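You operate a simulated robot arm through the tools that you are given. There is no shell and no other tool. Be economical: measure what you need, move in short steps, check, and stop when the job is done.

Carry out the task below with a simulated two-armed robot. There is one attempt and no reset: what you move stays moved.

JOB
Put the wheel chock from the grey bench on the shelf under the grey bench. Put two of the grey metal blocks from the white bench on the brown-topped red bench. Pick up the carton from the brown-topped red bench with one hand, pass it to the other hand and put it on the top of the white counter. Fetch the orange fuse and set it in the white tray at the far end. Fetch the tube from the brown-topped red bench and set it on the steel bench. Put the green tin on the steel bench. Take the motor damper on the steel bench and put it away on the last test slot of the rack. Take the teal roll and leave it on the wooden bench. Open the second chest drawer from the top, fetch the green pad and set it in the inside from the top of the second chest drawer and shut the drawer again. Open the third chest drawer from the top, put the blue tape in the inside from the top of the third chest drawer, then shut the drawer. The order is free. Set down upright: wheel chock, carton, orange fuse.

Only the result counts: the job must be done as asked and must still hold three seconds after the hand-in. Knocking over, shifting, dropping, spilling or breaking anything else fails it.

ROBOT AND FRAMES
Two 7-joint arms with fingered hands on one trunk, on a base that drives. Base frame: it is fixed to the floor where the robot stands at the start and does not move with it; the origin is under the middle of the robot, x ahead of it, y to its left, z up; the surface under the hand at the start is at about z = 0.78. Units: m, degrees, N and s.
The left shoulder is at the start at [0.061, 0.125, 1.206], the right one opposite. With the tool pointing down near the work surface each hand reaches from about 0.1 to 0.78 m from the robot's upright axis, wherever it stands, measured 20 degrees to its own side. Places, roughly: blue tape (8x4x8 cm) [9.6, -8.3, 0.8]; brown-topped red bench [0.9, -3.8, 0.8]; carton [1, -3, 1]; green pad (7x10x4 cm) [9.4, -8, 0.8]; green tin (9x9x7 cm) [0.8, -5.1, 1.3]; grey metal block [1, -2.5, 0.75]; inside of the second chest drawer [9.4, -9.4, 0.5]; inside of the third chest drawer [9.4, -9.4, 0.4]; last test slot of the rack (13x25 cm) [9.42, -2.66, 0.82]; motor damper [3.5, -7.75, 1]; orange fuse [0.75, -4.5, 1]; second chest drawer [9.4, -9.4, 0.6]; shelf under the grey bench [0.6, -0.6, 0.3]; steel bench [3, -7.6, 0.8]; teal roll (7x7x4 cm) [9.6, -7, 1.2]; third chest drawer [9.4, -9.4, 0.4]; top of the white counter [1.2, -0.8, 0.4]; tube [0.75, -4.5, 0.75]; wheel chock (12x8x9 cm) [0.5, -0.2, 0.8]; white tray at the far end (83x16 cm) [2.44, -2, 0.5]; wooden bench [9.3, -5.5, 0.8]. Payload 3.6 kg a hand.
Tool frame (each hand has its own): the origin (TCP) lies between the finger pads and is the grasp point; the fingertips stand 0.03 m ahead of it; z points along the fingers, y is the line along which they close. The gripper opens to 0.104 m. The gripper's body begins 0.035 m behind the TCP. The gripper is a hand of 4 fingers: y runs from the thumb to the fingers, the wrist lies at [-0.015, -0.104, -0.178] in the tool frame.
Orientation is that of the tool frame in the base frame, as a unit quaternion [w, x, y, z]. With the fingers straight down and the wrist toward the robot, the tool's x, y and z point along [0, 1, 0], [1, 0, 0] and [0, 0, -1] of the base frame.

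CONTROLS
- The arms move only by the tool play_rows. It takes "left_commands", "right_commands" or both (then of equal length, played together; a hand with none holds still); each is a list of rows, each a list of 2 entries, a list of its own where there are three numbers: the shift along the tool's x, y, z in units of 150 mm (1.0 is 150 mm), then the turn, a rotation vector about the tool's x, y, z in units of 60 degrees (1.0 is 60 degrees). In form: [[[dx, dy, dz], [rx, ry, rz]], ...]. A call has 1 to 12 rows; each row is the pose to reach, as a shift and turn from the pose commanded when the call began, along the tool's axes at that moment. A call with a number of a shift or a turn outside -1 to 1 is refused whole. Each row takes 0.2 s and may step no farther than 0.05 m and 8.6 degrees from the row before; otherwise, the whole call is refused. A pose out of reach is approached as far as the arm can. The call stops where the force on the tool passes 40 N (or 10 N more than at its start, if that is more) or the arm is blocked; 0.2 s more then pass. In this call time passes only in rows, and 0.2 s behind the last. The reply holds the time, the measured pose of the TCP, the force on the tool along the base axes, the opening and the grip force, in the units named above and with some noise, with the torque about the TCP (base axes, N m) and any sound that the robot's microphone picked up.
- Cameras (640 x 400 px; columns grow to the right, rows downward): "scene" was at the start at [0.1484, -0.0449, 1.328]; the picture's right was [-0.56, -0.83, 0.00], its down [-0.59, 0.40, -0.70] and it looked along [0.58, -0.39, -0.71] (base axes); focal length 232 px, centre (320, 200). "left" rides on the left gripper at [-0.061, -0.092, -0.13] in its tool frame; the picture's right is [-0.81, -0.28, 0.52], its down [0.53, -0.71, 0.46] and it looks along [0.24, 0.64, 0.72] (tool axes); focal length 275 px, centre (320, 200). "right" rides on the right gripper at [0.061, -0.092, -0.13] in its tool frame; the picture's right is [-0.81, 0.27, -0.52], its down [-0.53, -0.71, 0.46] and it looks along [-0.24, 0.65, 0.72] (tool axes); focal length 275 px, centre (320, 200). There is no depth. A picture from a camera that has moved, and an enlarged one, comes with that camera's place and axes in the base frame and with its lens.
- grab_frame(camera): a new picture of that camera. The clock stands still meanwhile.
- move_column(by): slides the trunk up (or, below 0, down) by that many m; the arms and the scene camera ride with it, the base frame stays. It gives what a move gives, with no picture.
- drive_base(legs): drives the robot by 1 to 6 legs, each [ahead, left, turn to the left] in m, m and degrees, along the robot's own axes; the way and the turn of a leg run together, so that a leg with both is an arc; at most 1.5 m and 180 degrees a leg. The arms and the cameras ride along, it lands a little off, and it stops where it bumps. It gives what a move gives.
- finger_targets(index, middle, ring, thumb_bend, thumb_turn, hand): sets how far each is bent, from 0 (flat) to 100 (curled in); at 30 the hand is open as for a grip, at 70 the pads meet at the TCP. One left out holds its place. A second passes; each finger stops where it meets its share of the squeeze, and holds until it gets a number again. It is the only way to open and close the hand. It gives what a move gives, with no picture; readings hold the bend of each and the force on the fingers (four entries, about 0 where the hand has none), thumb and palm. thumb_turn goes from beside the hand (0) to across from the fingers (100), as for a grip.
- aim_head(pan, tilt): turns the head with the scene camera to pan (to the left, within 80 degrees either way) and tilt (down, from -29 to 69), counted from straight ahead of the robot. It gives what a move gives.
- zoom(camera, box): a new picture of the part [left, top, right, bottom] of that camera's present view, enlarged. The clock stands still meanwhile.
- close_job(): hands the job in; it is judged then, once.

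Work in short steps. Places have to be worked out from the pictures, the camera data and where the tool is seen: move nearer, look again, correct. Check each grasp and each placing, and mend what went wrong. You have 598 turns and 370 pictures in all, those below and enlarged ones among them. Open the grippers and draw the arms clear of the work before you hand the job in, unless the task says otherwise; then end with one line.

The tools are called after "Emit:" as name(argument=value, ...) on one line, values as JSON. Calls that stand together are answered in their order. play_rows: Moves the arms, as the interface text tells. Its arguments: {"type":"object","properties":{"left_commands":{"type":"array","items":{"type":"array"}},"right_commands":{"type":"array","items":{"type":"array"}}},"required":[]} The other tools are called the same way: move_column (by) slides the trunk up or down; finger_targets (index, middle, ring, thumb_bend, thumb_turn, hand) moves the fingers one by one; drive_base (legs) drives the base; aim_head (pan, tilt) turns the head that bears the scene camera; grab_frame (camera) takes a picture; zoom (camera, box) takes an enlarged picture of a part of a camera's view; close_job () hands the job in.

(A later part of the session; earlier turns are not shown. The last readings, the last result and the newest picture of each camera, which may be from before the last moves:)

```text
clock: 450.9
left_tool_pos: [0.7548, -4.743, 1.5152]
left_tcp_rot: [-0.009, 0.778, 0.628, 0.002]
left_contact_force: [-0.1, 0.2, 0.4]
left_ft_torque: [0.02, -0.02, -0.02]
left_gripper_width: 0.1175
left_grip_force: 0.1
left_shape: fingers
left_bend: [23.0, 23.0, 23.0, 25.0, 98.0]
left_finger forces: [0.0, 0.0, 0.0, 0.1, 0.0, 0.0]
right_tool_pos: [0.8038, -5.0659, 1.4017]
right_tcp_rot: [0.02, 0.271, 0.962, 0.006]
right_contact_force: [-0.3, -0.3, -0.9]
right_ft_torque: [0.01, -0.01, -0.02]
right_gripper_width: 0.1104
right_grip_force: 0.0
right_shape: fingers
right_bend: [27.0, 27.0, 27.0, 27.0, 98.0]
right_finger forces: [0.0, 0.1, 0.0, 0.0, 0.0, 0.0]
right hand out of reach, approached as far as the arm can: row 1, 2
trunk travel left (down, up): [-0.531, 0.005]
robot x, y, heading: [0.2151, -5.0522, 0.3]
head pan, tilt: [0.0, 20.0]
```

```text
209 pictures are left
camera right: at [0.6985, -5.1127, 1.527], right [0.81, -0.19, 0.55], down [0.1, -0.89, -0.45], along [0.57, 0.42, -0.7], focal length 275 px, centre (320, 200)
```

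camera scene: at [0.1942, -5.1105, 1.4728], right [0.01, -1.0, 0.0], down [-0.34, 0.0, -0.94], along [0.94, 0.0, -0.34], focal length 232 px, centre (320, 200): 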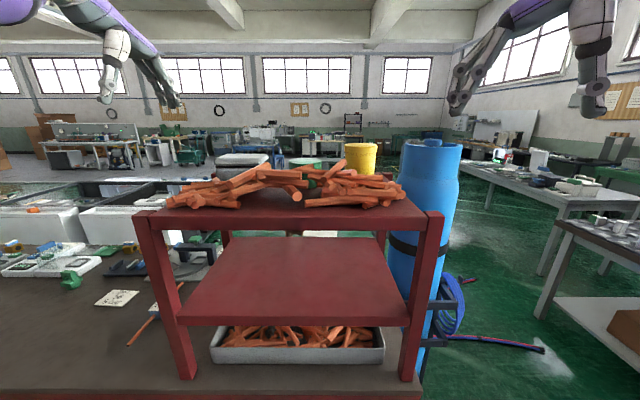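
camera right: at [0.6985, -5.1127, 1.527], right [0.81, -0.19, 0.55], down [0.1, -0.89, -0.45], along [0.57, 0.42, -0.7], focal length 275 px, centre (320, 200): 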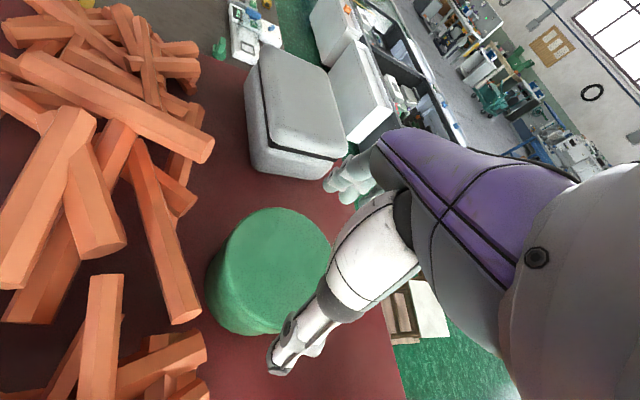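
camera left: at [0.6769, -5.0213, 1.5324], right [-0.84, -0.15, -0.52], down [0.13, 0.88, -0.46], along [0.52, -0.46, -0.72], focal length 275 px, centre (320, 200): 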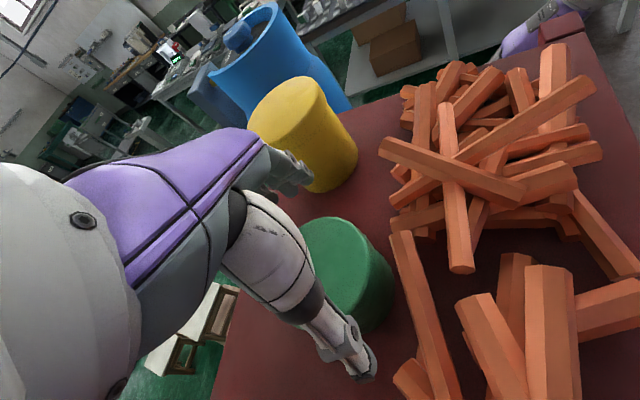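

It behaves like an inner reach limit, so back the base up 5 cm and re-extend.

Emit:
drive_base(legs=[[-0.05, 0, 0]])

Emit:
play_rows(right_commands=[[[-0.1, 0.06, 0], [0, 0, 0]], [[-0.2, 0.12, 0], [0, 0, 0]]])

Emit:
grab_frame(camera="right")

```text
clock: 451.9
left_tool_pos: [0.706, -4.7419, 1.5159]
left_tcp_rot: [-0.009, 0.778, 0.628, 0.001]
left_contact_force: [-0.3, 0.4, 1.1]
left_ft_torque: [-0.01, -0.02, -0.02]
left_gripper_width: 0.1175
left_grip_force: 0.1
left_shape: fingers
left_bend: [23.0, 23.0, 23.0, 25.0, 98.0]
left_finger forces: [0.0, 0.1, 0.0, 0.0, 0.1, 0.0]
right_tool_pos: [0.7542, -5.0652, 1.4013]
right_tcp_rot: [0.02, 0.272, 0.962, 0.007]
right_contact_force: [-3.2, 2.0, 10.0]
right_ft_torque: [-0.5, 0.51, -0.26]
right_gripper_width: 0.1169
right_grip_force: 5.4
right_shape: fingers
right_bend: [27.0, 27.0, 27.0, 21.0, 95.0]
right_finger forces: [0.0, 0.0, 0.0, 0.1, 10.0, 0.1]
trunk travel left (down, up): [-0.531, 0.005]
robot x, y, heading: [0.1696, -5.0475, -0.0]
head pan, tilt: [0.0, 20.0]
```

```text
clock: 452.5
left_tool_pos: [0.7006, -4.7388, 1.5169]
left_tcp_rot: [-0.008, 0.778, 0.629, 0.001]
left_contact_force: [0.1, 0.8, -0.8]
left_ft_torque: [0.04, 0.0, 0.01]
left_gripper_width: 0.1175
left_grip_force: 0.1
left_shape: fingers
left_bend: [23.0, 23.0, 23.0, 25.0, 98.0]
left_finger forces: [0.1, 0.0, 0.1, 0.1, 0.0, 0.0]
right_tool_pos: [0.7582, -5.0651, 1.4036]
right_tcp_rot: [0.026, 0.269, 0.963, 0.01]
right_contact_force: [0.3, 11.3, 33.8]
right_ft_torque: [-1.66, 1.32, -0.41]
right_gripper_width: 0.1178
right_grip_force: 16.2
right_shape: fingers
right_bend: [27.0, 27.0, 27.0, 19.0, 95.0]
right_finger forces: [0.0, 0.0, 0.1, 0.0, 33.5, 0.0]
right hand out of reach, approached as far as the arm can: row 1, 2
trunk travel left (down, up): [-0.531, 0.005]
robot x, y, heading: [0.1682, -5.054, 0.3]
head pan, tilt: [0.0, 20.0]
```

```text
208 pictures are left
camera right: at [0.6494, -5.112, 1.5261], right [0.81, -0.19, 0.56], down [0.11, -0.88, -0.45], along [0.58, 0.43, -0.69], focal length 275 px, centre (320, 200)
```

right: 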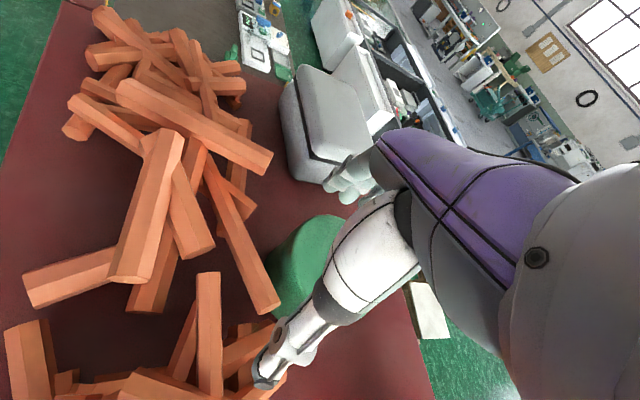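

The thumb landed on a stick (33 N). Raise immediately.

Emit:
play_rows(right_commands=[[[0, 0, -0.15], [0, 0, 0]], [[0, 0, -0.35], [0, 0, 0]], [[0, 0, -0.5], [0, 0, 0]]])

Emit:
grab_frame(camera="right")

```text
clock: 453.3
left_tool_pos: [0.7033, -4.7423, 1.5161]
left_tcp_rot: [-0.008, 0.778, 0.629, 0.002]
left_contact_force: [-0.4, 0.1, -0.5]
left_ft_torque: [-0.03, -0.02, -0.01]
left_gripper_width: 0.1176
left_grip_force: 0.0
left_shape: fingers
left_bend: [23.0, 23.0, 23.0, 25.0, 98.0]
left_finger forces: [0.1, 0.0, 0.0, 0.0, 0.0, 0.0]
right_tool_pos: [0.7307, -5.0782, 1.4464]
right_tcp_rot: [0.02, 0.271, 0.962, 0.006]
right_contact_force: [0.4, 0.3, -1.0]
right_ft_torque: [0.02, -0.03, -0.02]
right_gripper_width: 0.1099
right_grip_force: 0.1
right_shape: fingers
right_bend: [27.0, 27.0, 27.0, 27.0, 97.0]
right_finger forces: [0.0, 0.0, 0.0, 0.0, 0.0, 0.0]
right hand out of reach, approached as far as the arm can: row 1, 2, 3
trunk travel left (down, up): [-0.531, 0.005]
robot x, y, heading: [0.1651, -5.0543, 0.3]
head pan, tilt: [0.0, 20.0]
```

```text
207 pictures are left
camera right: at [0.624, -5.1254, 1.5737], right [0.81, -0.19, 0.55], down [0.1, -0.89, -0.45], along [0.57, 0.42, -0.7], focal length 275 px, centre (320, 200)
```

right: 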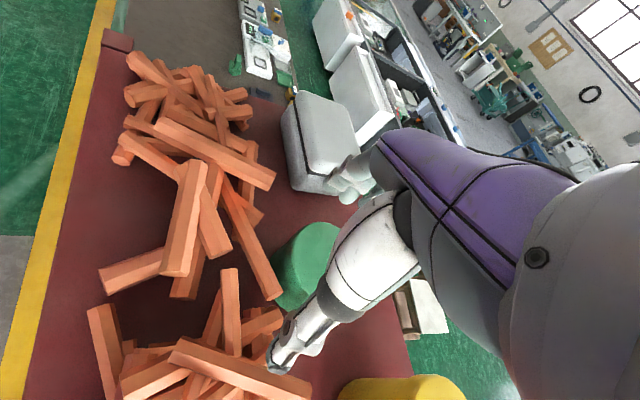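

Sticks look unchanged. The wrist is near its yaw limit; shifting the robot to the right will relax it. Raise the hand, strafe right 0.2 m.

Emit:
play_rows(right_commands=[[[0, -0.1, -0.2], [0, 0, 0]], [[0, -0.2, -0.4], [0, 0, 0]], [[0, -0.3, -0.5], [0, 0, 0]]])

Emit:
drive_base(legs=[[0, -0.2, 0]])

Emit:
grab_frame(camera="right")

Emit:
grab_frame(camera="scene")

```text
clock: 454.1
left_tool_pos: [0.705, -4.7424, 1.5155]
left_tcp_rot: [-0.01, 0.778, 0.628, 0.002]
left_contact_force: [-0.7, -0.7, 0.5]
left_ft_torque: [0.02, 0.02, 0.0]
left_gripper_width: 0.1172
left_grip_force: 0.0
left_shape: fingers
left_bend: [23.0, 23.0, 23.0, 25.0, 98.0]
left_finger forces: [0.0, 0.0, 0.0, 0.1, 0.0, 0.0]
right_tool_pos: [0.6931, -5.1195, 1.51]
right_tcp_rot: [0.019, 0.27, 0.963, 0.006]
right_contact_force: [-0.9, -0.2, 0.2]
right_ft_torque: [0.0, 0.0, -0.03]
right_gripper_width: 0.11
right_grip_force: 0.0
right_shape: fingers
right_bend: [27.0, 27.0, 27.0, 27.0, 97.0]
right_finger forces: [0.1, 0.1, 0.1, 0.0, 0.1, 0.1]
right hand out of reach, approached as far as the arm can: row 1, 2, 3
trunk travel left (down, up): [-0.531, 0.005]
robot x, y, heading: [0.1657, -5.0497, 0.2]
head pan, tilt: [0.0, 20.0]
```

```text
clock: 456.4
left_tool_pos: [0.7069, -4.9364, 1.5139]
left_tcp_rot: [-0.009, 0.776, 0.63, 0.0]
left_contact_force: [0.2, 1.3, 0.6]
left_ft_torque: [0.01, 0.01, -0.01]
left_gripper_width: 0.1176
left_grip_force: 0.0
left_shape: fingers
left_bend: [23.0, 23.0, 23.0, 25.0, 98.0]
left_finger forces: [0.0, 0.0, 0.1, 0.1, 0.0, 0.1]
right_tool_pos: [0.6957, -5.3152, 1.5087]
right_tcp_rot: [0.019, 0.269, 0.963, 0.006]
right_contact_force: [0.0, -0.6, 0.5]
right_ft_torque: [0.0, -0.02, 0.02]
right_gripper_width: 0.1101
right_grip_force: 0.0
right_shape: fingers
right_bend: [27.0, 27.0, 27.0, 27.0, 97.0]
right_finger forces: [0.0, 0.0, 0.0, 0.1, 0.0, 0.0]
trunk travel left (down, up): [-0.531, 0.005]
robot x, y, heading: [0.167, -5.2499, 0.2]
head pan, tilt: [0.0, 20.0]
```

```text
206 pictures are left
camera right: at [0.5897, -5.3627, 1.6349], right [0.81, -0.19, 0.55], down [0.11, -0.89, -0.45], along [0.57, 0.43, -0.7], focal length 275 px, centre (320, 200)
```

right: 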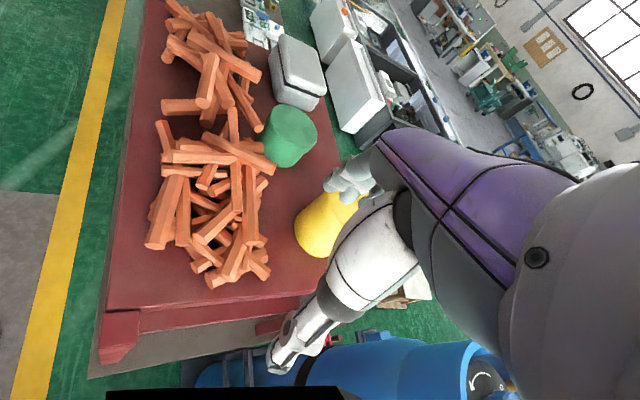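

```text
205 pictures are left
camera scene: at [0.2683, -5.248, 1.4726], right [0.01, -1.0, 0.0], down [-0.34, 0.0, -0.94], along [0.94, 0.01, -0.34], focal length 232 px, centre (320, 200)
```

scene: 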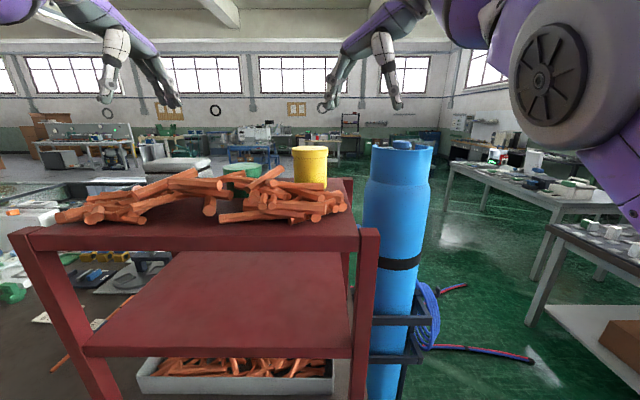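

Better geometry now. Move the right hand across over the tin.

Emit:
play_rows(right_commands=[[[0.05, 0.3, 0], [0, 0, 0]], [[0.1, 0.6, 0], [0, 0, 0]], [[0.16, 0.88, 0], [0, 0, 0]]])

Emit:
play_rows(right_commands=[[[0.05, 0.3, 0.1], [0, 0, 0]], [[0.1, 0.6, 0.2], [0, 0, 0]], [[0.16, 0.86, 0.3], [0, 0, 0]], [[0.16, 0.86, 0.5], [0, 0, 0]]])

Emit:
grab_frame(camera="right")

```text
clock: 457.2
left_tool_pos: [0.7047, -4.9356, 1.5145]
left_tcp_rot: [-0.009, 0.776, 0.63, 0.001]
left_contact_force: [-1.0, 0.0, -0.7]
left_ft_torque: [-0.04, -0.02, 0.03]
left_gripper_width: 0.1173
left_grip_force: 0.1
left_shape: fingers
left_bend: [23.0, 23.0, 23.0, 25.0, 98.0]
left_finger forces: [0.0, 0.0, 0.0, 0.0, 0.0, 0.0]
right_tool_pos: [0.7032, -5.2217, 1.4787]
right_tcp_rot: [0.02, 0.269, 0.963, 0.006]
right_contact_force: [-0.4, 1.3, 0.1]
right_ft_torque: [-0.02, 0.0, 0.04]
right_gripper_width: 0.11
right_grip_force: 0.1
right_shape: fingers
right_bend: [27.0, 27.0, 27.0, 27.0, 97.0]
right_finger forces: [0.1, 0.0, 0.1, 0.0, 0.0, 0.0]
right hand out of reach, approached as far as the arm can: row 1, 2, 3
trunk travel left (down, up): [-0.531, 0.005]
robot x, y, heading: [0.1713, -5.2509, 0.4]
head pan, tilt: [0.0, 20.0]
```

```text
clock: 458.2
left_tool_pos: [0.7067, -4.9378, 1.5151]
left_tcp_rot: [-0.009, 0.777, 0.63, 0.002]
left_contact_force: [0.0, 0.5, 0.3]
left_ft_torque: [-0.01, 0.01, -0.01]
left_gripper_width: 0.1177
left_grip_force: 0.1
left_shape: fingers
left_bend: [23.0, 23.0, 23.0, 25.0, 98.0]
left_finger forces: [0.0, 0.0, 0.0, 0.1, 0.0, 0.0]
right_tool_pos: [0.7154, -5.1192, 1.4046]
right_tcp_rot: [0.021, 0.27, 0.963, 0.008]
right_contact_force: [-0.4, 0.9, 5.4]
right_ft_torque: [-0.24, 0.17, -0.06]
right_gripper_width: 0.1118
right_grip_force: 3.1
right_shape: fingers
right_bend: [27.0, 27.0, 27.0, 25.0, 97.0]
right_finger forces: [0.1, 0.0, 0.0, 0.0, 5.5, 0.0]
right hand out of reach, approached as far as the arm can: row 1, 2, 3, 4
trunk travel left (down, up): [-0.531, 0.005]
robot x, y, heading: [0.167, -5.2478, 0.5]
head pan, tilt: [0.0, 20.0]
```

```text
204 pictures are left
camera right: at [0.6083, -5.1673, 1.5304], right [0.81, -0.19, 0.55], down [0.11, -0.88, -0.45], along [0.57, 0.43, -0.7], focal length 275 px, centre (320, 200)
```

right: 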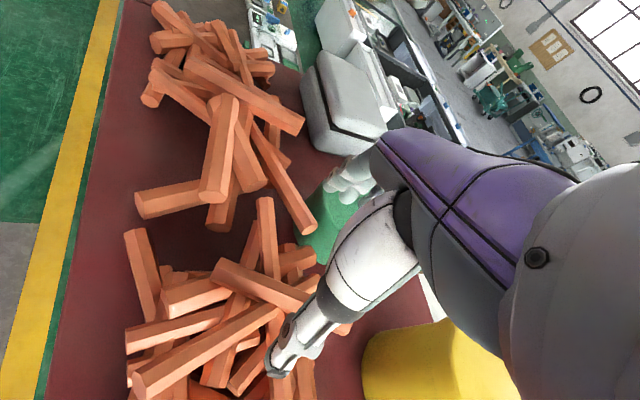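

Too far out now. Raise, then shift the base ahead 7 cm and left 7 cm for a mid-way compromise.

Emit:
play_rows(right_commands=[[[0, -0.05, -0.2], [0, 0, 0]], [[0, -0.1, -0.45], [0, 0, 0]], [[0, -0.2, -0.65], [0, 0, 0]]])

Emit:
drive_base(legs=[[0.075, 0.07, 0]])

Emit:
grab_frame(camera="right")

```text
clock: 459.0
left_tool_pos: [0.707, -4.9396, 1.5148]
left_tcp_rot: [-0.01, 0.777, 0.63, 0.0]
left_contact_force: [0.5, -0.9, 0.5]
left_ft_torque: [0.02, -0.01, -0.01]
left_gripper_width: 0.1175
left_grip_force: 0.1
left_shape: fingers
left_bend: [23.0, 23.0, 23.0, 25.0, 98.0]
left_finger forces: [0.0, 0.0, 0.0, 0.1, 0.0, 0.0]
right_tool_pos: [0.676, -5.158, 1.4802]
right_tcp_rot: [0.019, 0.269, 0.963, 0.006]
right_contact_force: [-0.1, 0.0, 0.9]
right_ft_torque: [0.0, 0.05, -0.01]
right_gripper_width: 0.1102
right_grip_force: 0.0
right_shape: fingers
right_bend: [27.0, 27.0, 27.0, 27.0, 98.0]
right_finger forces: [0.0, 0.0, 0.0, 0.0, 0.0, 0.0]
right hand out of reach, approached as far as the arm can: row 1, 2, 3
trunk travel left (down, up): [-0.531, 0.005]
robot x, y, heading: [0.1659, -5.25, 0.4]
head pan, tilt: [0.0, 20.0]
```

```text
clock: 460.3
left_tool_pos: [0.7793, -4.8688, 1.5171]
left_tcp_rot: [-0.009, 0.776, 0.63, 0.002]
left_contact_force: [0.9, -0.3, 0.5]
left_ft_torque: [0.03, 0.01, -0.04]
left_gripper_width: 0.1178
left_grip_force: 0.0
left_shape: fingers
left_bend: [23.0, 23.0, 23.0, 25.0, 98.0]
left_finger forces: [0.0, 0.0, 0.0, 0.0, 0.1, 0.1]
right_tool_pos: [0.7493, -5.0862, 1.4819]
right_tcp_rot: [0.02, 0.268, 0.963, 0.007]
right_contact_force: [-0.2, 0.8, 0.3]
right_ft_torque: [0.02, 0.02, -0.02]
right_gripper_width: 0.1101
right_grip_force: 0.1
right_shape: fingers
right_bend: [27.0, 27.0, 27.0, 27.0, 98.0]
right_finger forces: [0.1, 0.1, 0.0, 0.0, 0.0, 0.0]
trunk travel left (down, up): [-0.531, 0.005]
robot x, y, heading: [0.244, -5.1809, 0.3]
head pan, tilt: [0.0, 20.0]
```

```text
203 pictures are left
camera right: at [0.6425, -5.1347, 1.6071], right [0.81, -0.18, 0.55], down [0.11, -0.88, -0.45], along [0.57, 0.43, -0.7], focal length 275 px, centre (320, 200)
```

right: 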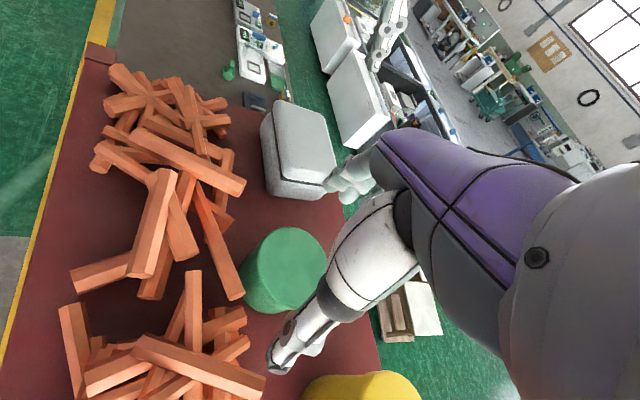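

Emit:
play_rows(right_commands=[[[-0.08, 0.14, 0.1], [0, 0, 0]], [[-0.163, 0.285, 0.25], [0, 0, 0]], [[-0.163, 0.285, 0.4], [0, 0, 0]]])

Emit:
grab_frame(camera="right")

```text
clock: 461.1
left_tool_pos: [0.7784, -4.8667, 1.515]
left_tcp_rot: [-0.009, 0.776, 0.631, 0.002]
left_contact_force: [0.5, 0.0, -0.5]
left_ft_torque: [0.02, 0.0, -0.01]
left_gripper_width: 0.1176
left_grip_force: 0.1
left_shape: fingers
left_bend: [23.0, 23.0, 23.0, 25.0, 98.0]
left_finger forces: [0.1, 0.0, 0.0, 0.0, 0.0, 0.0]
right_tool_pos: [0.7845, -5.0693, 1.426]
right_tcp_rot: [0.021, 0.268, 0.963, 0.007]
right_contact_force: [-0.4, 0.2, -0.7]
right_ft_torque: [-0.01, 0.01, 0.0]
right_gripper_width: 0.1097
right_grip_force: 0.1
right_shape: fingers
right_bend: [27.0, 27.0, 27.0, 27.0, 98.0]
right_finger forces: [0.1, 0.0, 0.0, 0.0, 0.0, 0.0]
right hand out of reach, approached as far as the arm can: row 1, 2, 3
trunk travel left (down, up): [-0.531, 0.005]
robot x, y, heading: [0.2419, -5.1797, 0.4]
head pan, tilt: [0.0, 20.0]
```

```text
202 pictures are left
camera right: at [0.6779, -5.1173, 1.5524], right [0.81, -0.18, 0.55], down [0.11, -0.89, -0.45], along [0.57, 0.43, -0.7], focal length 275 px, centre (320, 200)
```

right: 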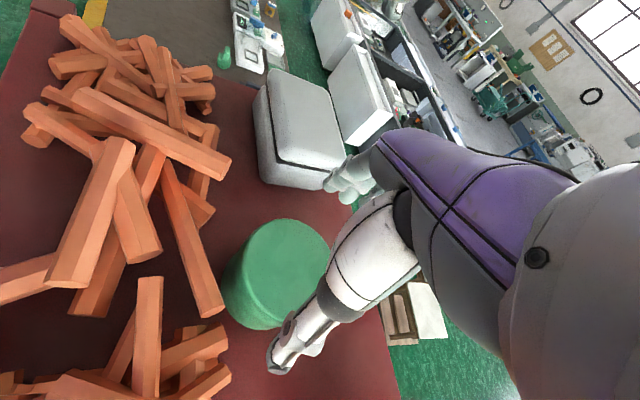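

Emit:
play_rows(right_commands=[[[0, 0.05, 0.1], [0, 0, 0]], [[0, 0.05, 0.22], [0, 0, 0]]])

Emit:
grab_frame(camera="right")

```text
clock: 461.7
left_tool_pos: [0.776, -4.865, 1.5183]
left_tcp_rot: [-0.006, 0.776, 0.631, 0.002]
left_contact_force: [0.1, -0.7, 0.5]
left_ft_torque: [0.01, -0.01, 0.01]
left_gripper_width: 0.1175
left_grip_force: 0.0
left_shape: fingers
left_bend: [23.0, 23.0, 23.0, 25.0, 98.0]
left_finger forces: [0.0, 0.0, 0.0, 0.0, 0.1, 0.0]
right_tool_pos: [0.7839, -5.0587, 1.4004]
right_tcp_rot: [0.027, 0.267, 0.963, 0.011]
right_contact_force: [6.5, 9.6, 30.2]
right_ft_torque: [-1.9, 0.96, 0.03]
right_gripper_width: 0.1178
right_grip_force: 16.2
right_shape: fingers
right_bend: [27.0, 27.0, 27.0, 18.0, 100.0]
right_finger forces: [0.0, 0.0, 0.0, 0.0, 33.2, 0.1]
trunk travel left (down, up): [-0.531, 0.005]
robot x, y, heading: [0.2416, -5.1798, 0.2]
head pan, tilt: [0.0, 20.0]
```

```text
201 pictures are left
camera right: at [0.6776, -5.1072, 1.5242], right [0.81, -0.18, 0.56], down [0.12, -0.88, -0.45], along [0.58, 0.43, -0.69], focal length 275 px, centre (320, 200)
```

right: 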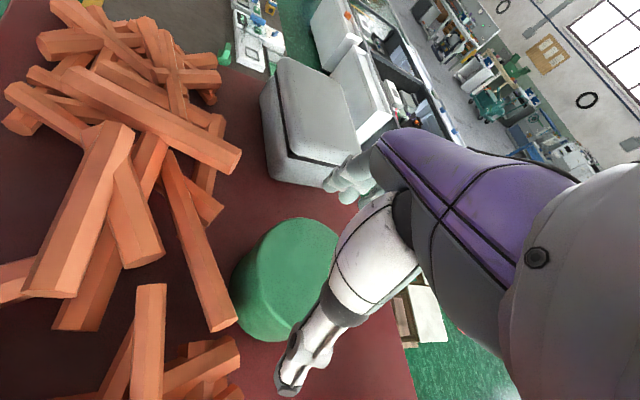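

The thumb hits the right stick pile. I'll withdraw the right hand and try the left hand at ~-80° yaw from further left (thumb in the free gap on the +y side).

Emit:
play_rows(right_commands=[[[0, 0, -0.25], [0, 0, 0]], [[0, -0.1, -0.5], [0, 0, 0]], [[0, -0.3, -0.7], [0, 0, 0]], [[0, -0.6, -0.75], [0, 0, 0]], [[0, -0.9, -0.75], [0, 0, 0]]])

Emit:
drive_base(legs=[[-0.2, 0, 0], [0, 0.25, 0]])

Emit:
play_rows(left_commands=[[[0, 0, 0], [0, 0, 0.14]], [[-0.1, 0, 0], [0, 0, 0.28]], [[-0.2, 0, 0], [0, 0, 0.42]], [[-0.3, 0, 0], [0, 0, 0.56]], [[-0.3, 0, 0], [0, 0, 0.68]]])

Emit:
grab_frame(camera="left")

```text
clock: 462.9
left_tool_pos: [0.7809, -4.8715, 1.5153]
left_tcp_rot: [-0.01, 0.776, 0.63, 0.002]
left_contact_force: [0.2, 0.3, 0.0]
left_ft_torque: [0.03, 0.0, 0.01]
left_gripper_width: 0.1175
left_grip_force: 0.1
left_shape: fingers
left_bend: [23.0, 23.0, 23.0, 25.0, 98.0]
left_finger forces: [0.0, 0.0, 0.0, 0.0, 0.0, 0.1]
right_tool_pos: [0.713, -5.182, 1.5029]
right_tcp_rot: [0.018, 0.269, 0.963, 0.007]
right_contact_force: [0.1, -1.2, -0.1]
right_ft_torque: [0.06, 0.02, -0.02]
right_gripper_width: 0.1105
right_grip_force: 0.0
right_shape: fingers
right_bend: [27.0, 27.0, 27.0, 27.0, 98.0]
right_finger forces: [0.1, 0.1, 0.0, 0.0, 0.1, 0.0]
right hand out of reach, approached as far as the arm can: row 1, 2, 3
trunk travel left (down, up): [-0.531, 0.005]
robot x, y, heading: [0.2407, -5.179, 0.6]
head pan, tilt: [0.0, 20.0]
```

```text
clock: 466.9
left_tool_pos: [0.5814, -4.6155, 1.5145]
left_tcp_rot: [-0.01, 0.777, 0.63, 0.002]
left_contact_force: [-0.5, 0.4, -0.2]
left_ft_torque: [0.0, -0.03, -0.05]
left_gripper_width: 0.1175
left_grip_force: 0.2
left_shape: fingers
left_bend: [23.0, 23.0, 23.0, 25.0, 98.0]
left_finger forces: [0.1, 0.0, 0.1, 0.1, 0.0, 0.0]
right_tool_pos: [0.5153, -4.9252, 1.5042]
right_tcp_rot: [0.02, 0.269, 0.963, 0.008]
right_contact_force: [0.3, -0.6, -0.1]
right_ft_torque: [-0.01, 0.01, 0.02]
right_gripper_width: 0.1104
right_grip_force: 0.0
right_shape: fingers
right_bend: [27.0, 27.0, 27.0, 27.0, 98.0]
right_finger forces: [0.0, 0.1, 0.0, 0.0, 0.0, 0.0]
trunk travel left (down, up): [-0.531, 0.005]
robot x, y, heading: [0.0466, -4.9289, 0.7]
head pan, tilt: [0.0, 20.0]
```

```text
clock: 468.1
left_tool_pos: [0.5507, -4.6621, 1.4893]
left_tcp_rot: [-0.008, 0.948, 0.319, -0.002]
left_contact_force: [0.5, -0.3, 0.1]
left_ft_torque: [0.02, 0.0, -0.02]
left_gripper_width: 0.1172
left_grip_force: 0.1
left_shape: fingers
left_bend: [23.0, 23.0, 23.0, 25.0, 98.0]
left_finger forces: [0.0, 0.0, 0.0, 0.1, 0.0, 0.0]
left hand out of reach, approached as far as the arm can: row 1, 2, 3, 4, 5
right_tool_pos: [0.5143, -4.9252, 1.5047]
right_tcp_rot: [0.019, 0.268, 0.963, 0.007]
right_contact_force: [0.7, 0.0, 1.2]
right_ft_torque: [0.04, -0.05, 0.02]
right_gripper_width: 0.1104
right_grip_force: 0.1
right_shape: fingers
right_bend: [27.0, 27.0, 27.0, 27.0, 98.0]
right_finger forces: [0.0, 0.0, 0.0, 0.1, 0.0, 0.1]
trunk travel left (down, up): [-0.531, 0.005]
robot x, y, heading: [0.0431, -4.9282, 0.5]
head pan, tilt: [0.0, 20.0]
```

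```text
200 pictures are left
camera left: at [0.4481, -4.6287, 1.6204], right [-0.82, -0.26, -0.51], down [-0.01, 0.9, -0.44], along [0.58, -0.35, -0.74], focal length 275 px, centre (320, 200)
```

left: 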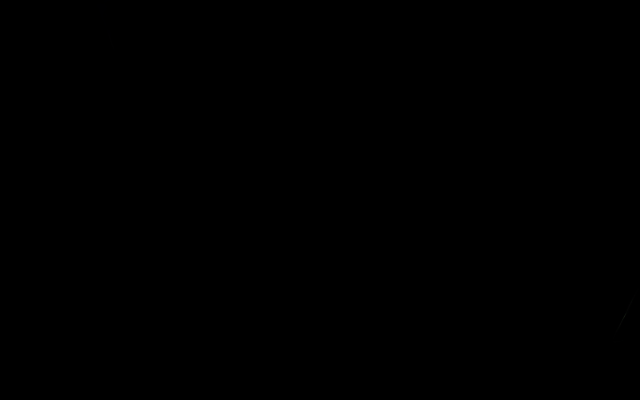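

I'll instead turn the robot 30° so a comfortable relative wrist yaw gives -80° overall. First restore the right hand to a low, outward default pose and bring the left hand inward.

Emit:
play_rows(right_commands=[[[-0.1, -0.2, 0], [0, 0, 0.13]], [[-0.2, -0.4, 0], [0, 0, 0.26]], [[-0.3, -0.6, 0.05], [0, 0, 0.39]], [[-0.4, -0.8, 0.1], [0, 0, 0.52]], [[-0.45, -0.95, 0.2], [0, 0, 0.65]], [[-0.45, -1.0, 0.4], [0, 0, 0.78]], [[-0.45, -1.0, 0.6], [0, 0, 0.9]]])

Emit:
play_rows(right_commands=[[[-0.3, 0, 0.1], [0, 0, 0]], [[-0.6, 0, 0.2], [0, 0, 0]], [[-0.85, 0, 0.4], [0, 0, 0]], [[-0.85, 0, 0.7], [0, 0, 0]], [[-0.85, 0, 1.0], [0, 0, 0]]], left_commands=[[[-0.08, 0.28, 0], [0, 0, 0]], [[-0.16, 0.56, 0], [0, 0, 0]], [[-0.24, 0.84, 0], [0, 0, 0]], [[-0.28, 0.98, 0], [0, 0, 0]], [[-0.28, 0.98, 0], [0, 0, 0]]])

Emit:
play_rows(left_commands=[[[-0.08, 0.28, 0], [0, 0, 0]], [[-0.16, 0.57, 0], [0, 0, 0]]])

Emit:
grab_frame(camera="scene")

```text
clock: 469.7
left_tool_pos: [0.5515, -4.6616, 1.4878]
left_tcp_rot: [-0.009, 0.947, 0.32, -0.004]
left_contact_force: [-0.2, -0.2, 0.4]
left_ft_torque: [0.0, -0.01, -0.03]
left_gripper_width: 0.1175
left_grip_force: 0.1
left_shape: fingers
left_bend: [23.0, 23.0, 23.0, 25.0, 98.0]
left_finger forces: [0.0, 0.1, 0.0, 0.0, 0.0, 0.0]
right_tool_pos: [0.4969, -5.0898, 1.414]
right_tcp_rot: [0.015, 0.678, 0.735, 0.015]
right_contact_force: [-0.7, -0.5, 0.9]
right_ft_torque: [-0.03, 0.01, 0.0]
right_gripper_width: 0.1103
right_grip_force: 0.0
right_shape: fingers
right_bend: [27.0, 27.0, 27.0, 27.0, 98.0]
right_finger forces: [0.0, 0.0, 0.0, 0.0, 0.1, 0.0]
trunk travel left (down, up): [-0.531, 0.005]
robot x, y, heading: [0.0409, -4.9289, 0.4]
head pan, tilt: [0.0, 20.0]
```

```text
clock: 470.9
left_tool_pos: [0.5894, -4.8052, 1.4769]
left_tcp_rot: [-0.009, 0.947, 0.32, -0.002]
left_contact_force: [0.3, -0.5, -1.6]
left_ft_torque: [0.04, 0.0, 0.0]
left_gripper_width: 0.1174
left_grip_force: 0.0
left_shape: fingers
left_bend: [23.0, 23.0, 23.0, 25.0, 98.0]
left_finger forces: [0.1, 0.0, 0.0, 0.1, 0.1, 0.0]
left hand out of reach, approached as far as the arm can: row 2, 3, 4, 5
right_tool_pos: [0.5131, -5.2191, 1.3086]
right_tcp_rot: [0.031, 0.677, 0.735, 0.032]
right_contact_force: [-11.1, -0.1, 20.8]
right_ft_torque: [-0.51, -1.63, -0.25]
right_gripper_width: 0.1098
right_grip_force: 12.9
right_shape: fingers
right_bend: [27.0, 29.0, 22.0, 27.0, 98.0]
right_finger forces: [0.9, 5.8, 18.6, 0.0, 0.1, 0.1]
trunk travel left (down, up): [-0.531, 0.005]
robot x, y, heading: [0.0421, -4.9268, 0.2]
head pan, tilt: [0.0, 20.0]
stopped in row 5 (right hand): the force on the tool passed its limit at 54 N (the readings are from after the stop); the commanded pose is now the measured one
```

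```text
clock: 471.5
left_tool_pos: [0.595, -4.8738, 1.4598]
left_tcp_rot: [-0.009, 0.947, 0.32, -0.002]
left_contact_force: [0.8, 0.0, -0.6]
left_ft_torque: [-0.03, 0.0, -0.02]
left_gripper_width: 0.1176
left_grip_force: 0.1
left_shape: fingers
left_bend: [23.0, 23.0, 23.0, 25.0, 98.0]
left_finger forces: [0.0, 0.0, 0.1, 0.0, 0.0, 0.0]
left hand out of reach, approached as far as the arm can: row 1, 2
right_tool_pos: [0.5115, -5.2186, 1.3074]
right_tcp_rot: [0.029, 0.677, 0.734, 0.029]
right_contact_force: [-12.3, -1.5, 27.4]
right_ft_torque: [-0.66, -2.24, -0.38]
right_gripper_width: 0.1101
right_grip_force: 15.3
right_shape: fingers
right_bend: [27.0, 28.0, 21.0, 27.0, 98.0]
right_finger forces: [0.1, 3.1, 26.8, 0.0, 0.0, 0.0]
trunk travel left (down, up): [-0.531, 0.005]
robot x, y, heading: [0.041, -4.9247, 0.3]
head pan, tilt: [0.0, 20.0]
```

```text
199 pictures are left
camera scene: at [0.1384, -4.9245, 1.4732], right [0.01, -1.0, 0.0], down [-0.34, 0.0, -0.94], along [0.94, 0.01, -0.34], focal length 232 px, centre (320, 200)
```

scene: 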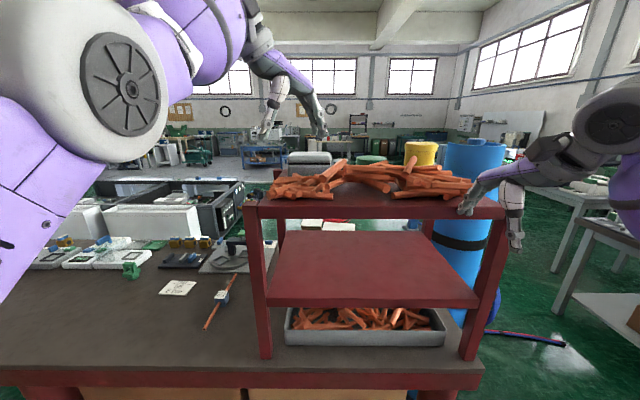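

The right hand came down on the rack's edge; lift it and pull back.

Emit:
play_rows(right_commands=[[[0, 0, -0.15], [0, 0, 0]], [[0, -0.2, -0.3], [0, 0, 0]], [[0, -0.5, -0.3], [0, 0, 0]], [[0, -0.8, -0.3], [0, 0, 0]], [[0, -1.0, -0.3], [0, 0, 0]]])

Emit:
drive_base(legs=[[-0.15, 0.1, 0], [0, 0, -30]])

Emit:
aim_head(pan=0, tilt=25)

Emit:
grab_frame(camera="scene")

Emit:
grab_frame(camera="left")

```text
clock: 472.7
left_tool_pos: [0.5993, -4.8738, 1.4571]
left_tcp_rot: [-0.01, 0.947, 0.32, -0.002]
left_contact_force: [-0.3, -0.6, -0.4]
left_ft_torque: [0.0, -0.02, -0.02]
left_gripper_width: 0.1175
left_grip_force: 0.1
left_shape: fingers
left_bend: [23.0, 23.0, 23.0, 25.0, 98.0]
left_finger forces: [0.1, 0.1, 0.0, 0.0, 0.0, 0.0]
right_tool_pos: [0.3617, -5.231, 1.3369]
right_tcp_rot: [0.024, 0.677, 0.735, 0.025]
right_contact_force: [0.2, -0.2, 0.6]
right_ft_torque: [0.0, -0.01, 0.0]
right_gripper_width: 0.1105
right_grip_force: 0.0
right_shape: fingers
right_bend: [27.0, 27.0, 27.0, 27.0, 98.0]
right_finger forces: [0.1, 0.1, 0.1, 0.0, 0.0, 0.0]
trunk travel left (down, up): [-0.531, 0.005]
robot x, y, heading: [0.0396, -4.9253, 0.3]
head pan, tilt: [0.0, 20.0]
```

```text
clock: 475.7
left_tool_pos: [0.3999, -5.0665, 1.4567]
left_tcp_rot: [-0.01, 0.998, 0.058, 0.0]
left_contact_force: [-0.5, -1.0, 1.4]
left_ft_torque: [0.01, -0.01, 0.0]
left_gripper_width: 0.1176
left_grip_force: 0.1
left_shape: fingers
left_bend: [23.0, 23.0, 23.0, 25.0, 98.0]
left_finger forces: [0.0, 0.0, 0.0, 0.1, 0.0, 0.0]
right_tool_pos: [0.0128, -5.2525, 1.3375]
right_tcp_rot: [0.031, 0.847, 0.53, 0.019]
right_contact_force: [-1.5, -0.2, -0.5]
right_ft_torque: [-0.01, 0.02, 0.02]
right_gripper_width: 0.1102
right_grip_force: 0.1
right_shape: fingers
right_bend: [27.0, 27.0, 27.0, 27.0, 98.0]
right_finger forces: [0.0, 0.1, 0.0, 0.0, 0.0, 0.0]
trunk travel left (down, up): [-0.531, 0.005]
robot x, y, heading: [-0.1066, -4.8264, -30.3]
head pan, tilt: [0.0, 20.0]
```

```text
clock: 476.4
left_tool_pos: [0.3998, -5.0667, 1.4564]
left_tcp_rot: [-0.01, 0.998, 0.058, -0.001]
left_contact_force: [-0.1, 0.5, -1.0]
left_ft_torque: [0.0, 0.02, -0.02]
left_gripper_width: 0.1174
left_grip_force: 0.1
left_shape: fingers
left_bend: [23.0, 23.0, 23.0, 25.0, 98.0]
left_finger forces: [0.1, 0.0, 0.0, 0.1, 0.0, 0.1]
right_tool_pos: [0.0125, -5.2527, 1.3365]
right_tcp_rot: [0.03, 0.847, 0.53, 0.019]
right_contact_force: [0.1, -0.2, -0.5]
right_ft_torque: [0.04, -0.01, 0.03]
right_gripper_width: 0.1103
right_grip_force: 0.0
right_shape: fingers
right_bend: [27.0, 27.0, 27.0, 27.0, 98.0]
right_finger forces: [0.1, 0.0, 0.0, 0.0, 0.1, 0.0]
trunk travel left (down, up): [-0.531, 0.005]
robot x, y, heading: [-0.1069, -4.8259, -30.0]
head pan, tilt: [0.0, 25.0]
```

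```text
198 pictures are left
camera scene: at [-0.0215, -4.8772, 1.4646], right [-0.5, -0.86, 0.0], down [-0.37, 0.21, -0.91], along [0.78, -0.46, -0.42], focal length 232 px, centre (320, 200)
```

scene: 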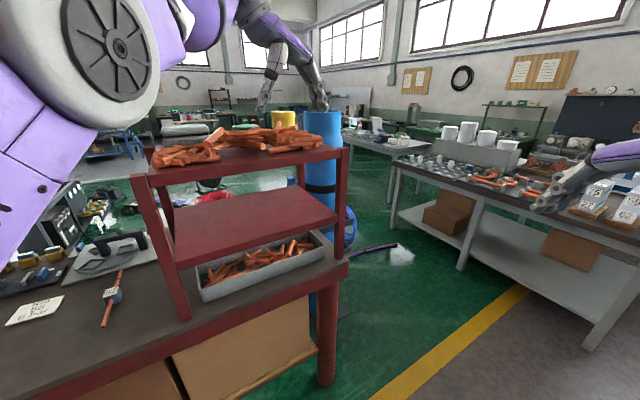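

```text
197 pictures are left
camera left: at [0.3285, -4.9856, 1.5881], right [-0.84, 0.19, -0.51], down [0.44, 0.78, -0.44], along [0.32, -0.6, -0.74], focal length 275 px, centre (320, 200)
```

left: 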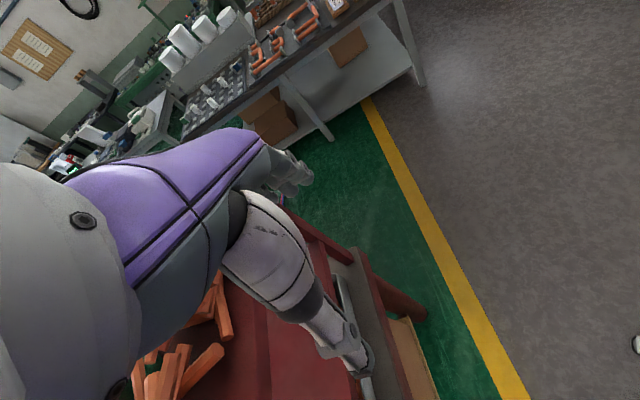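

Now the left hand is at -83° base yaw with its camera clear. Drive diagonally so the hand arrives over the tin.

Emit:
drive_base(legs=[[0.29, 0.2, 0]])

Emit:
grab_frame(camera="left")

```text
clock: 478.7
left_tool_pos: [0.7513, -5.038, 1.457]
left_tcp_rot: [-0.01, 0.998, 0.059, 0.001]
left_contact_force: [-0.5, -0.9, -0.5]
left_ft_torque: [0.0, 0.03, 0.02]
left_gripper_width: 0.1177
left_grip_force: 0.0
left_shape: fingers
left_bend: [23.0, 23.0, 23.0, 25.0, 98.0]
left_finger forces: [0.0, 0.0, 0.0, 0.0, 0.1, 0.1]
right_tool_pos: [0.3655, -5.2251, 1.3367]
right_tcp_rot: [0.03, 0.846, 0.531, 0.02]
right_contact_force: [-0.2, 0.1, 0.2]
right_ft_torque: [0.04, 0.0, 0.01]
right_gripper_width: 0.1101
right_grip_force: 0.0
right_shape: fingers
right_bend: [27.0, 27.0, 27.0, 27.0, 98.0]
right_finger forces: [0.1, 0.1, 0.1, 0.1, 0.0, 0.0]
trunk travel left (down, up): [-0.531, 0.005]
robot x, y, heading: [0.2453, -4.8017, -30.2]
head pan, tilt: [0.0, 25.0]
```

```text
196 pictures are left
camera left: at [0.6795, -4.9576, 1.5884], right [-0.84, 0.19, -0.51], down [0.44, 0.78, -0.44], along [0.32, -0.6, -0.74], focal length 275 px, centre (320, 200)
```

left: 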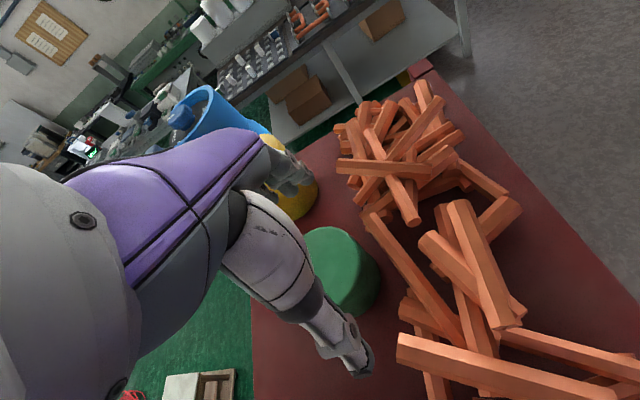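

Thumb side is over free shelf now. Shift to centre and lower to 1.41.

Emit:
play_rows(left_commands=[[[0.11, 0.1, 0.1], [0, 0, 0]], [[0.224, 0.208, 0.2], [0, 0, 0]], [[0.224, 0.208, 0.3], [0, 0, 0]]])

Emit:
grab_frame(camera="left")

```text
clock: 479.5
left_tool_pos: [0.7786, -5.0559, 1.4033]
left_tcp_rot: [-0.01, 0.998, 0.059, 0.0]
left_contact_force: [0.4, 0.8, -0.3]
left_ft_torque: [0.02, -0.02, 0.01]
left_gripper_width: 0.1174
left_grip_force: 0.1
left_shape: fingers
left_bend: [23.0, 23.0, 23.0, 25.0, 98.0]
left_finger forces: [0.1, 0.0, 0.0, 0.0, 0.1, 0.1]
left hand out of reach, approached as far as the arm can: row 1, 2, 3
right_tool_pos: [0.3656, -5.2244, 1.3374]
right_tcp_rot: [0.031, 0.847, 0.531, 0.019]
right_contact_force: [0.4, -0.6, -0.2]
right_ft_torque: [0.0, 0.02, -0.01]
right_gripper_width: 0.1101
right_grip_force: 0.0
right_shape: fingers
right_bend: [27.0, 27.0, 27.0, 27.0, 98.0]
right_finger forces: [0.0, 0.1, 0.0, 0.1, 0.0, 0.1]
trunk travel left (down, up): [-0.531, 0.005]
robot x, y, heading: [0.2418, -4.8014, -30.0]
head pan, tilt: [0.0, 25.0]
```

```text
195 pictures are left
camera left: at [0.7066, -4.9756, 1.5348], right [-0.84, 0.19, -0.51], down [0.44, 0.78, -0.44], along [0.32, -0.6, -0.74], focal length 275 px, centre (320, 200)
```

left: 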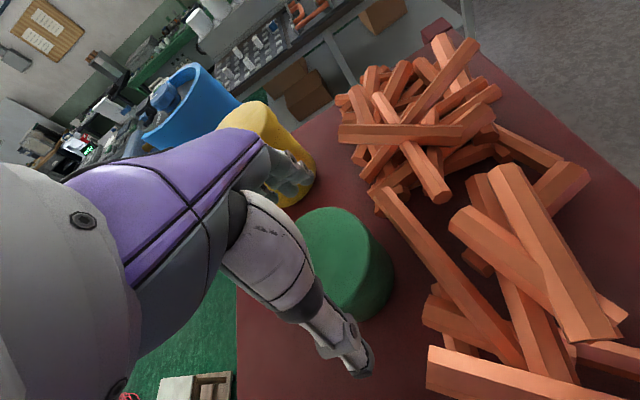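

Emit:
drive_base(legs=[[0.012, 0, 0]])

Emit:
play_rows(left_commands=[[[0, 0, 0.06], [0, 0, 0]], [[0, 0, 0.13], [0, 0, 0]]])

Emit:
grab_frame(camera="left")

```text
clock: 480.3
left_tool_pos: [0.7857, -5.0599, 1.4057]
left_tcp_rot: [-0.008, 0.998, 0.059, 0.001]
left_contact_force: [0.3, 0.2, 0.2]
left_ft_torque: [0.0, 0.0, -0.03]
left_gripper_width: 0.1176
left_grip_force: 0.0
left_shape: fingers
left_bend: [23.0, 23.0, 23.0, 25.0, 98.0]
left_finger forces: [0.0, 0.0, 0.0, 0.1, 0.1, 0.0]
right_tool_pos: [0.3734, -5.2289, 1.3373]
right_tcp_rot: [0.032, 0.847, 0.531, 0.018]
right_contact_force: [-0.1, 0.5, -0.7]
right_ft_torque: [0.0, -0.02, 0.03]
right_gripper_width: 0.1103
right_grip_force: 0.0
right_shape: fingers
right_bend: [27.0, 27.0, 27.0, 27.0, 98.0]
right_finger forces: [0.0, 0.1, 0.1, 0.0, 0.0, 0.0]
trunk travel left (down, up): [-0.531, 0.005]
robot x, y, heading: [0.2574, -4.8088, -30.4]
head pan, tilt: [0.0, 25.0]
```

```text
clock: 480.9
left_tool_pos: [0.7932, -5.0653, 1.3875]
left_tcp_rot: [-0.01, 0.998, 0.06, 0.0]
left_contact_force: [0.3, 0.3, -0.4]
left_ft_torque: [0.03, 0.02, -0.03]
left_gripper_width: 0.1174
left_grip_force: 0.0
left_shape: fingers
left_bend: [23.0, 23.0, 23.0, 25.0, 98.0]
left_finger forces: [0.0, 0.1, 0.1, 0.0, 0.1, 0.0]
left hand out of reach, approached as far as the arm can: row 2
right_tool_pos: [0.375, -5.2314, 1.3368]
right_tcp_rot: [0.03, 0.846, 0.531, 0.018]
right_contact_force: [0.3, 0.1, -0.3]
right_ft_torque: [-0.01, -0.03, -0.01]
right_gripper_width: 0.11
right_grip_force: 0.0
right_shape: fingers
right_bend: [27.0, 27.0, 27.0, 27.0, 98.0]
right_finger forces: [0.0, 0.0, 0.0, 0.0, 0.0, 0.0]
trunk travel left (down, up): [-0.531, 0.005]
robot x, y, heading: [0.2503, -4.8088, -30.1]
head pan, tilt: [0.0, 25.0]
```

```text
194 pictures are left
camera left: at [0.7222, -4.9851, 1.5184], right [-0.84, 0.19, -0.51], down [0.44, 0.78, -0.44], along [0.32, -0.6, -0.74], focal length 275 px, centre (320, 200)
```

left: 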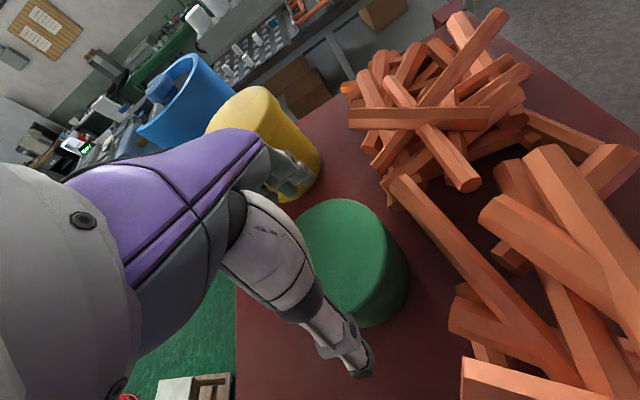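

Centred within 5 mm. Descend the last 2.5 cm and close.

Emit:
play_rows(left_commands=[[[-0.02, 0, 0.06], [0, 0, 0]], [[-0.03, 0, 0.12], [0, 0, 0]], [[-0.03, 0, 0.17], [0, 0, 0]]])

Emit:
finger_targets(hand="left", index=70, middle=70, ring=70, thumb_bend=70)

Emit:
grab_frame(camera="left")

```text
clock: 481.7
left_tool_pos: [0.7972, -5.0718, 1.3701]
left_tcp_rot: [-0.011, 0.998, 0.059, 0.001]
left_contact_force: [-0.3, 0.2, -0.5]
left_ft_torque: [0.0, -0.01, -0.03]
left_gripper_width: 0.1175
left_grip_force: 0.0
left_shape: fingers
left_bend: [23.0, 23.0, 23.0, 25.0, 98.0]
left_finger forces: [0.0, 0.1, 0.1, 0.0, 0.1, 0.1]
left hand out of reach, approached as far as the arm can: row 1, 2, 3
right_tool_pos: [0.375, -5.2303, 1.3373]
right_tcp_rot: [0.031, 0.846, 0.531, 0.018]
right_contact_force: [0.1, -0.4, -0.4]
right_ft_torque: [-0.01, 0.02, -0.01]
right_gripper_width: 0.1101
right_grip_force: 0.1
right_shape: fingers
right_bend: [27.0, 27.0, 27.0, 27.0, 98.0]
right_finger forces: [0.0, 0.1, 0.0, 0.0, 0.1, 0.0]
trunk travel left (down, up): [-0.531, 0.005]
robot x, y, heading: [0.2546, -4.8033, -30.0]
head pan, tilt: [0.0, 25.0]
```

```text
clock: 482.7
left_tool_pos: [0.7979, -5.0719, 1.3705]
left_tcp_rot: [-0.01, 0.998, 0.06, 0.0]
left_contact_force: [4.8, -2.7, 6.1]
left_ft_torque: [-0.45, -0.26, 0.07]
left_gripper_width: 0.0793
left_grip_force: 27.7
left_shape: fingers
left_bend: [40.0, 50.0, 60.0, 41.0, 94.0]
left_finger forces: [12.0, 9.1, 7.5, 0.0, 26.7, 0.0]
right_tool_pos: [0.3769, -5.2308, 1.3367]
right_tcp_rot: [0.031, 0.847, 0.531, 0.019]
right_contact_force: [0.4, 0.0, 0.0]
right_ft_torque: [-0.02, 0.01, 0.02]
right_gripper_width: 0.1099
right_grip_force: 0.0
right_shape: fingers
right_bend: [27.0, 27.0, 27.0, 27.0, 98.0]
right_finger forces: [0.1, 0.1, 0.1, 0.1, 0.0, 0.0]
trunk travel left (down, up): [-0.531, 0.005]
robot x, y, heading: [0.2528, -4.8102, -30.1]
head pan, tilt: [0.0, 25.0]
```

```text
193 pictures are left
camera left: at [0.7272, -4.9916, 1.5018], right [-0.84, 0.19, -0.51], down [0.44, 0.78, -0.44], along [0.32, -0.6, -0.74], focal length 275 px, centre (320, 200)
```

left: 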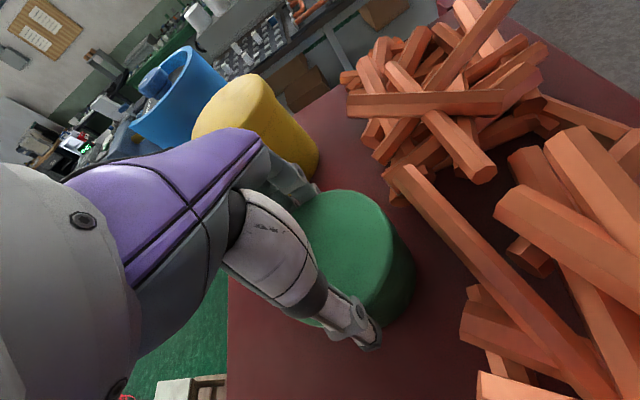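

Gripped (28 N). Reach shrinks with height, so first push the tin 5 cm forward on the free side (driving), then lift with natural pull-back.

Emit:
drive_base(legs=[[0.045, 0, 0]])

Emit:
play_rows(left_commands=[[[0, 0, -0.1], [0, 0, 0]], [[0, 0, -0.25], [0, 0, 0]], [[0, 0, -0.4], [0, 0, 0]], [[0, 0, -0.55], [0, 0, 0]], [[0, 0, -0.7], [0, 0, 0]]])

Emit:
grab_frame(camera="left")

```text
clock: 483.6
left_tool_pos: [0.8348, -5.0929, 1.3706]
left_tcp_rot: [-0.011, 0.998, 0.059, -0.001]
left_contact_force: [-3.0, 1.4, 7.4]
left_ft_torque: [-0.11, 0.05, -0.09]
left_gripper_width: 0.0795
left_grip_force: 26.0
left_shape: fingers
left_bend: [41.0, 52.0, 62.0, 41.0, 93.0]
left_finger forces: [10.1, 7.1, 5.6, 0.0, 29.1, 0.1]
right_tool_pos: [0.4131, -5.2534, 1.3373]
right_tcp_rot: [0.03, 0.846, 0.531, 0.019]
right_contact_force: [0.2, -0.5, 0.2]
right_ft_torque: [-0.03, 0.01, -0.01]
right_gripper_width: 0.1102
right_grip_force: 0.1
right_shape: fingers
right_bend: [27.0, 27.0, 27.0, 27.0, 98.0]
right_finger forces: [0.0, 0.0, 0.0, 0.0, 0.0, 0.2]
trunk travel left (down, up): [-0.531, 0.005]
robot x, y, heading: [0.2919, -4.8263, -29.9]
head pan, tilt: [0.0, 25.0]
```

```text
clock: 484.8
left_tool_pos: [0.8124, -5.0684, 1.4399]
left_tcp_rot: [-0.011, 0.998, 0.06, -0.001]
left_contact_force: [-0.4, 0.2, -3.2]
left_ft_torque: [-0.01, -0.02, 0.01]
left_gripper_width: 0.0795
left_grip_force: 25.4
left_shape: fingers
left_bend: [41.0, 52.0, 62.0, 41.0, 93.0]
left_finger forces: [10.9, 7.1, 6.3, 0.0, 26.1, 0.0]
left hand out of reach, approached as far as the arm can: row 1, 2, 3, 4, 5
right_tool_pos: [0.4133, -5.253, 1.336]
right_tcp_rot: [0.031, 0.846, 0.531, 0.019]
right_contact_force: [-0.4, 0.0, -0.5]
right_ft_torque: [-0.01, 0.0, 0.01]
right_gripper_width: 0.1102
right_grip_force: 0.1
right_shape: fingers
right_bend: [27.0, 27.0, 27.0, 27.0, 98.0]
right_finger forces: [0.0, 0.1, 0.0, 0.1, 0.1, 0.1]
trunk travel left (down, up): [-0.531, 0.005]
robot x, y, heading: [0.2921, -4.828, -30.0]
head pan, tilt: [0.0, 25.0]
```

```text
192 pictures are left
camera left: at [0.74, -4.989, 1.5716], right [-0.84, 0.19, -0.51], down [0.44, 0.78, -0.44], along [0.32, -0.6, -0.74], focal length 275 px, centre (320, 200)
```

left: 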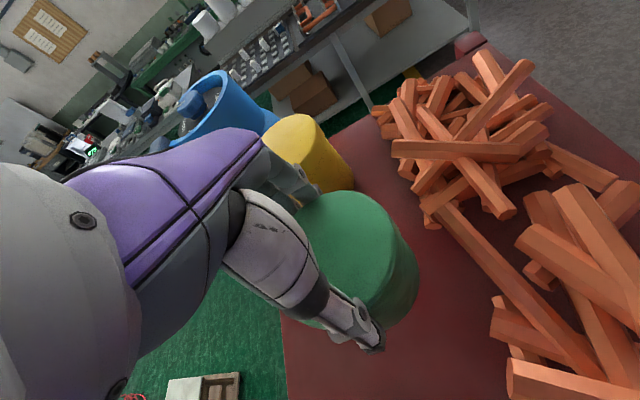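

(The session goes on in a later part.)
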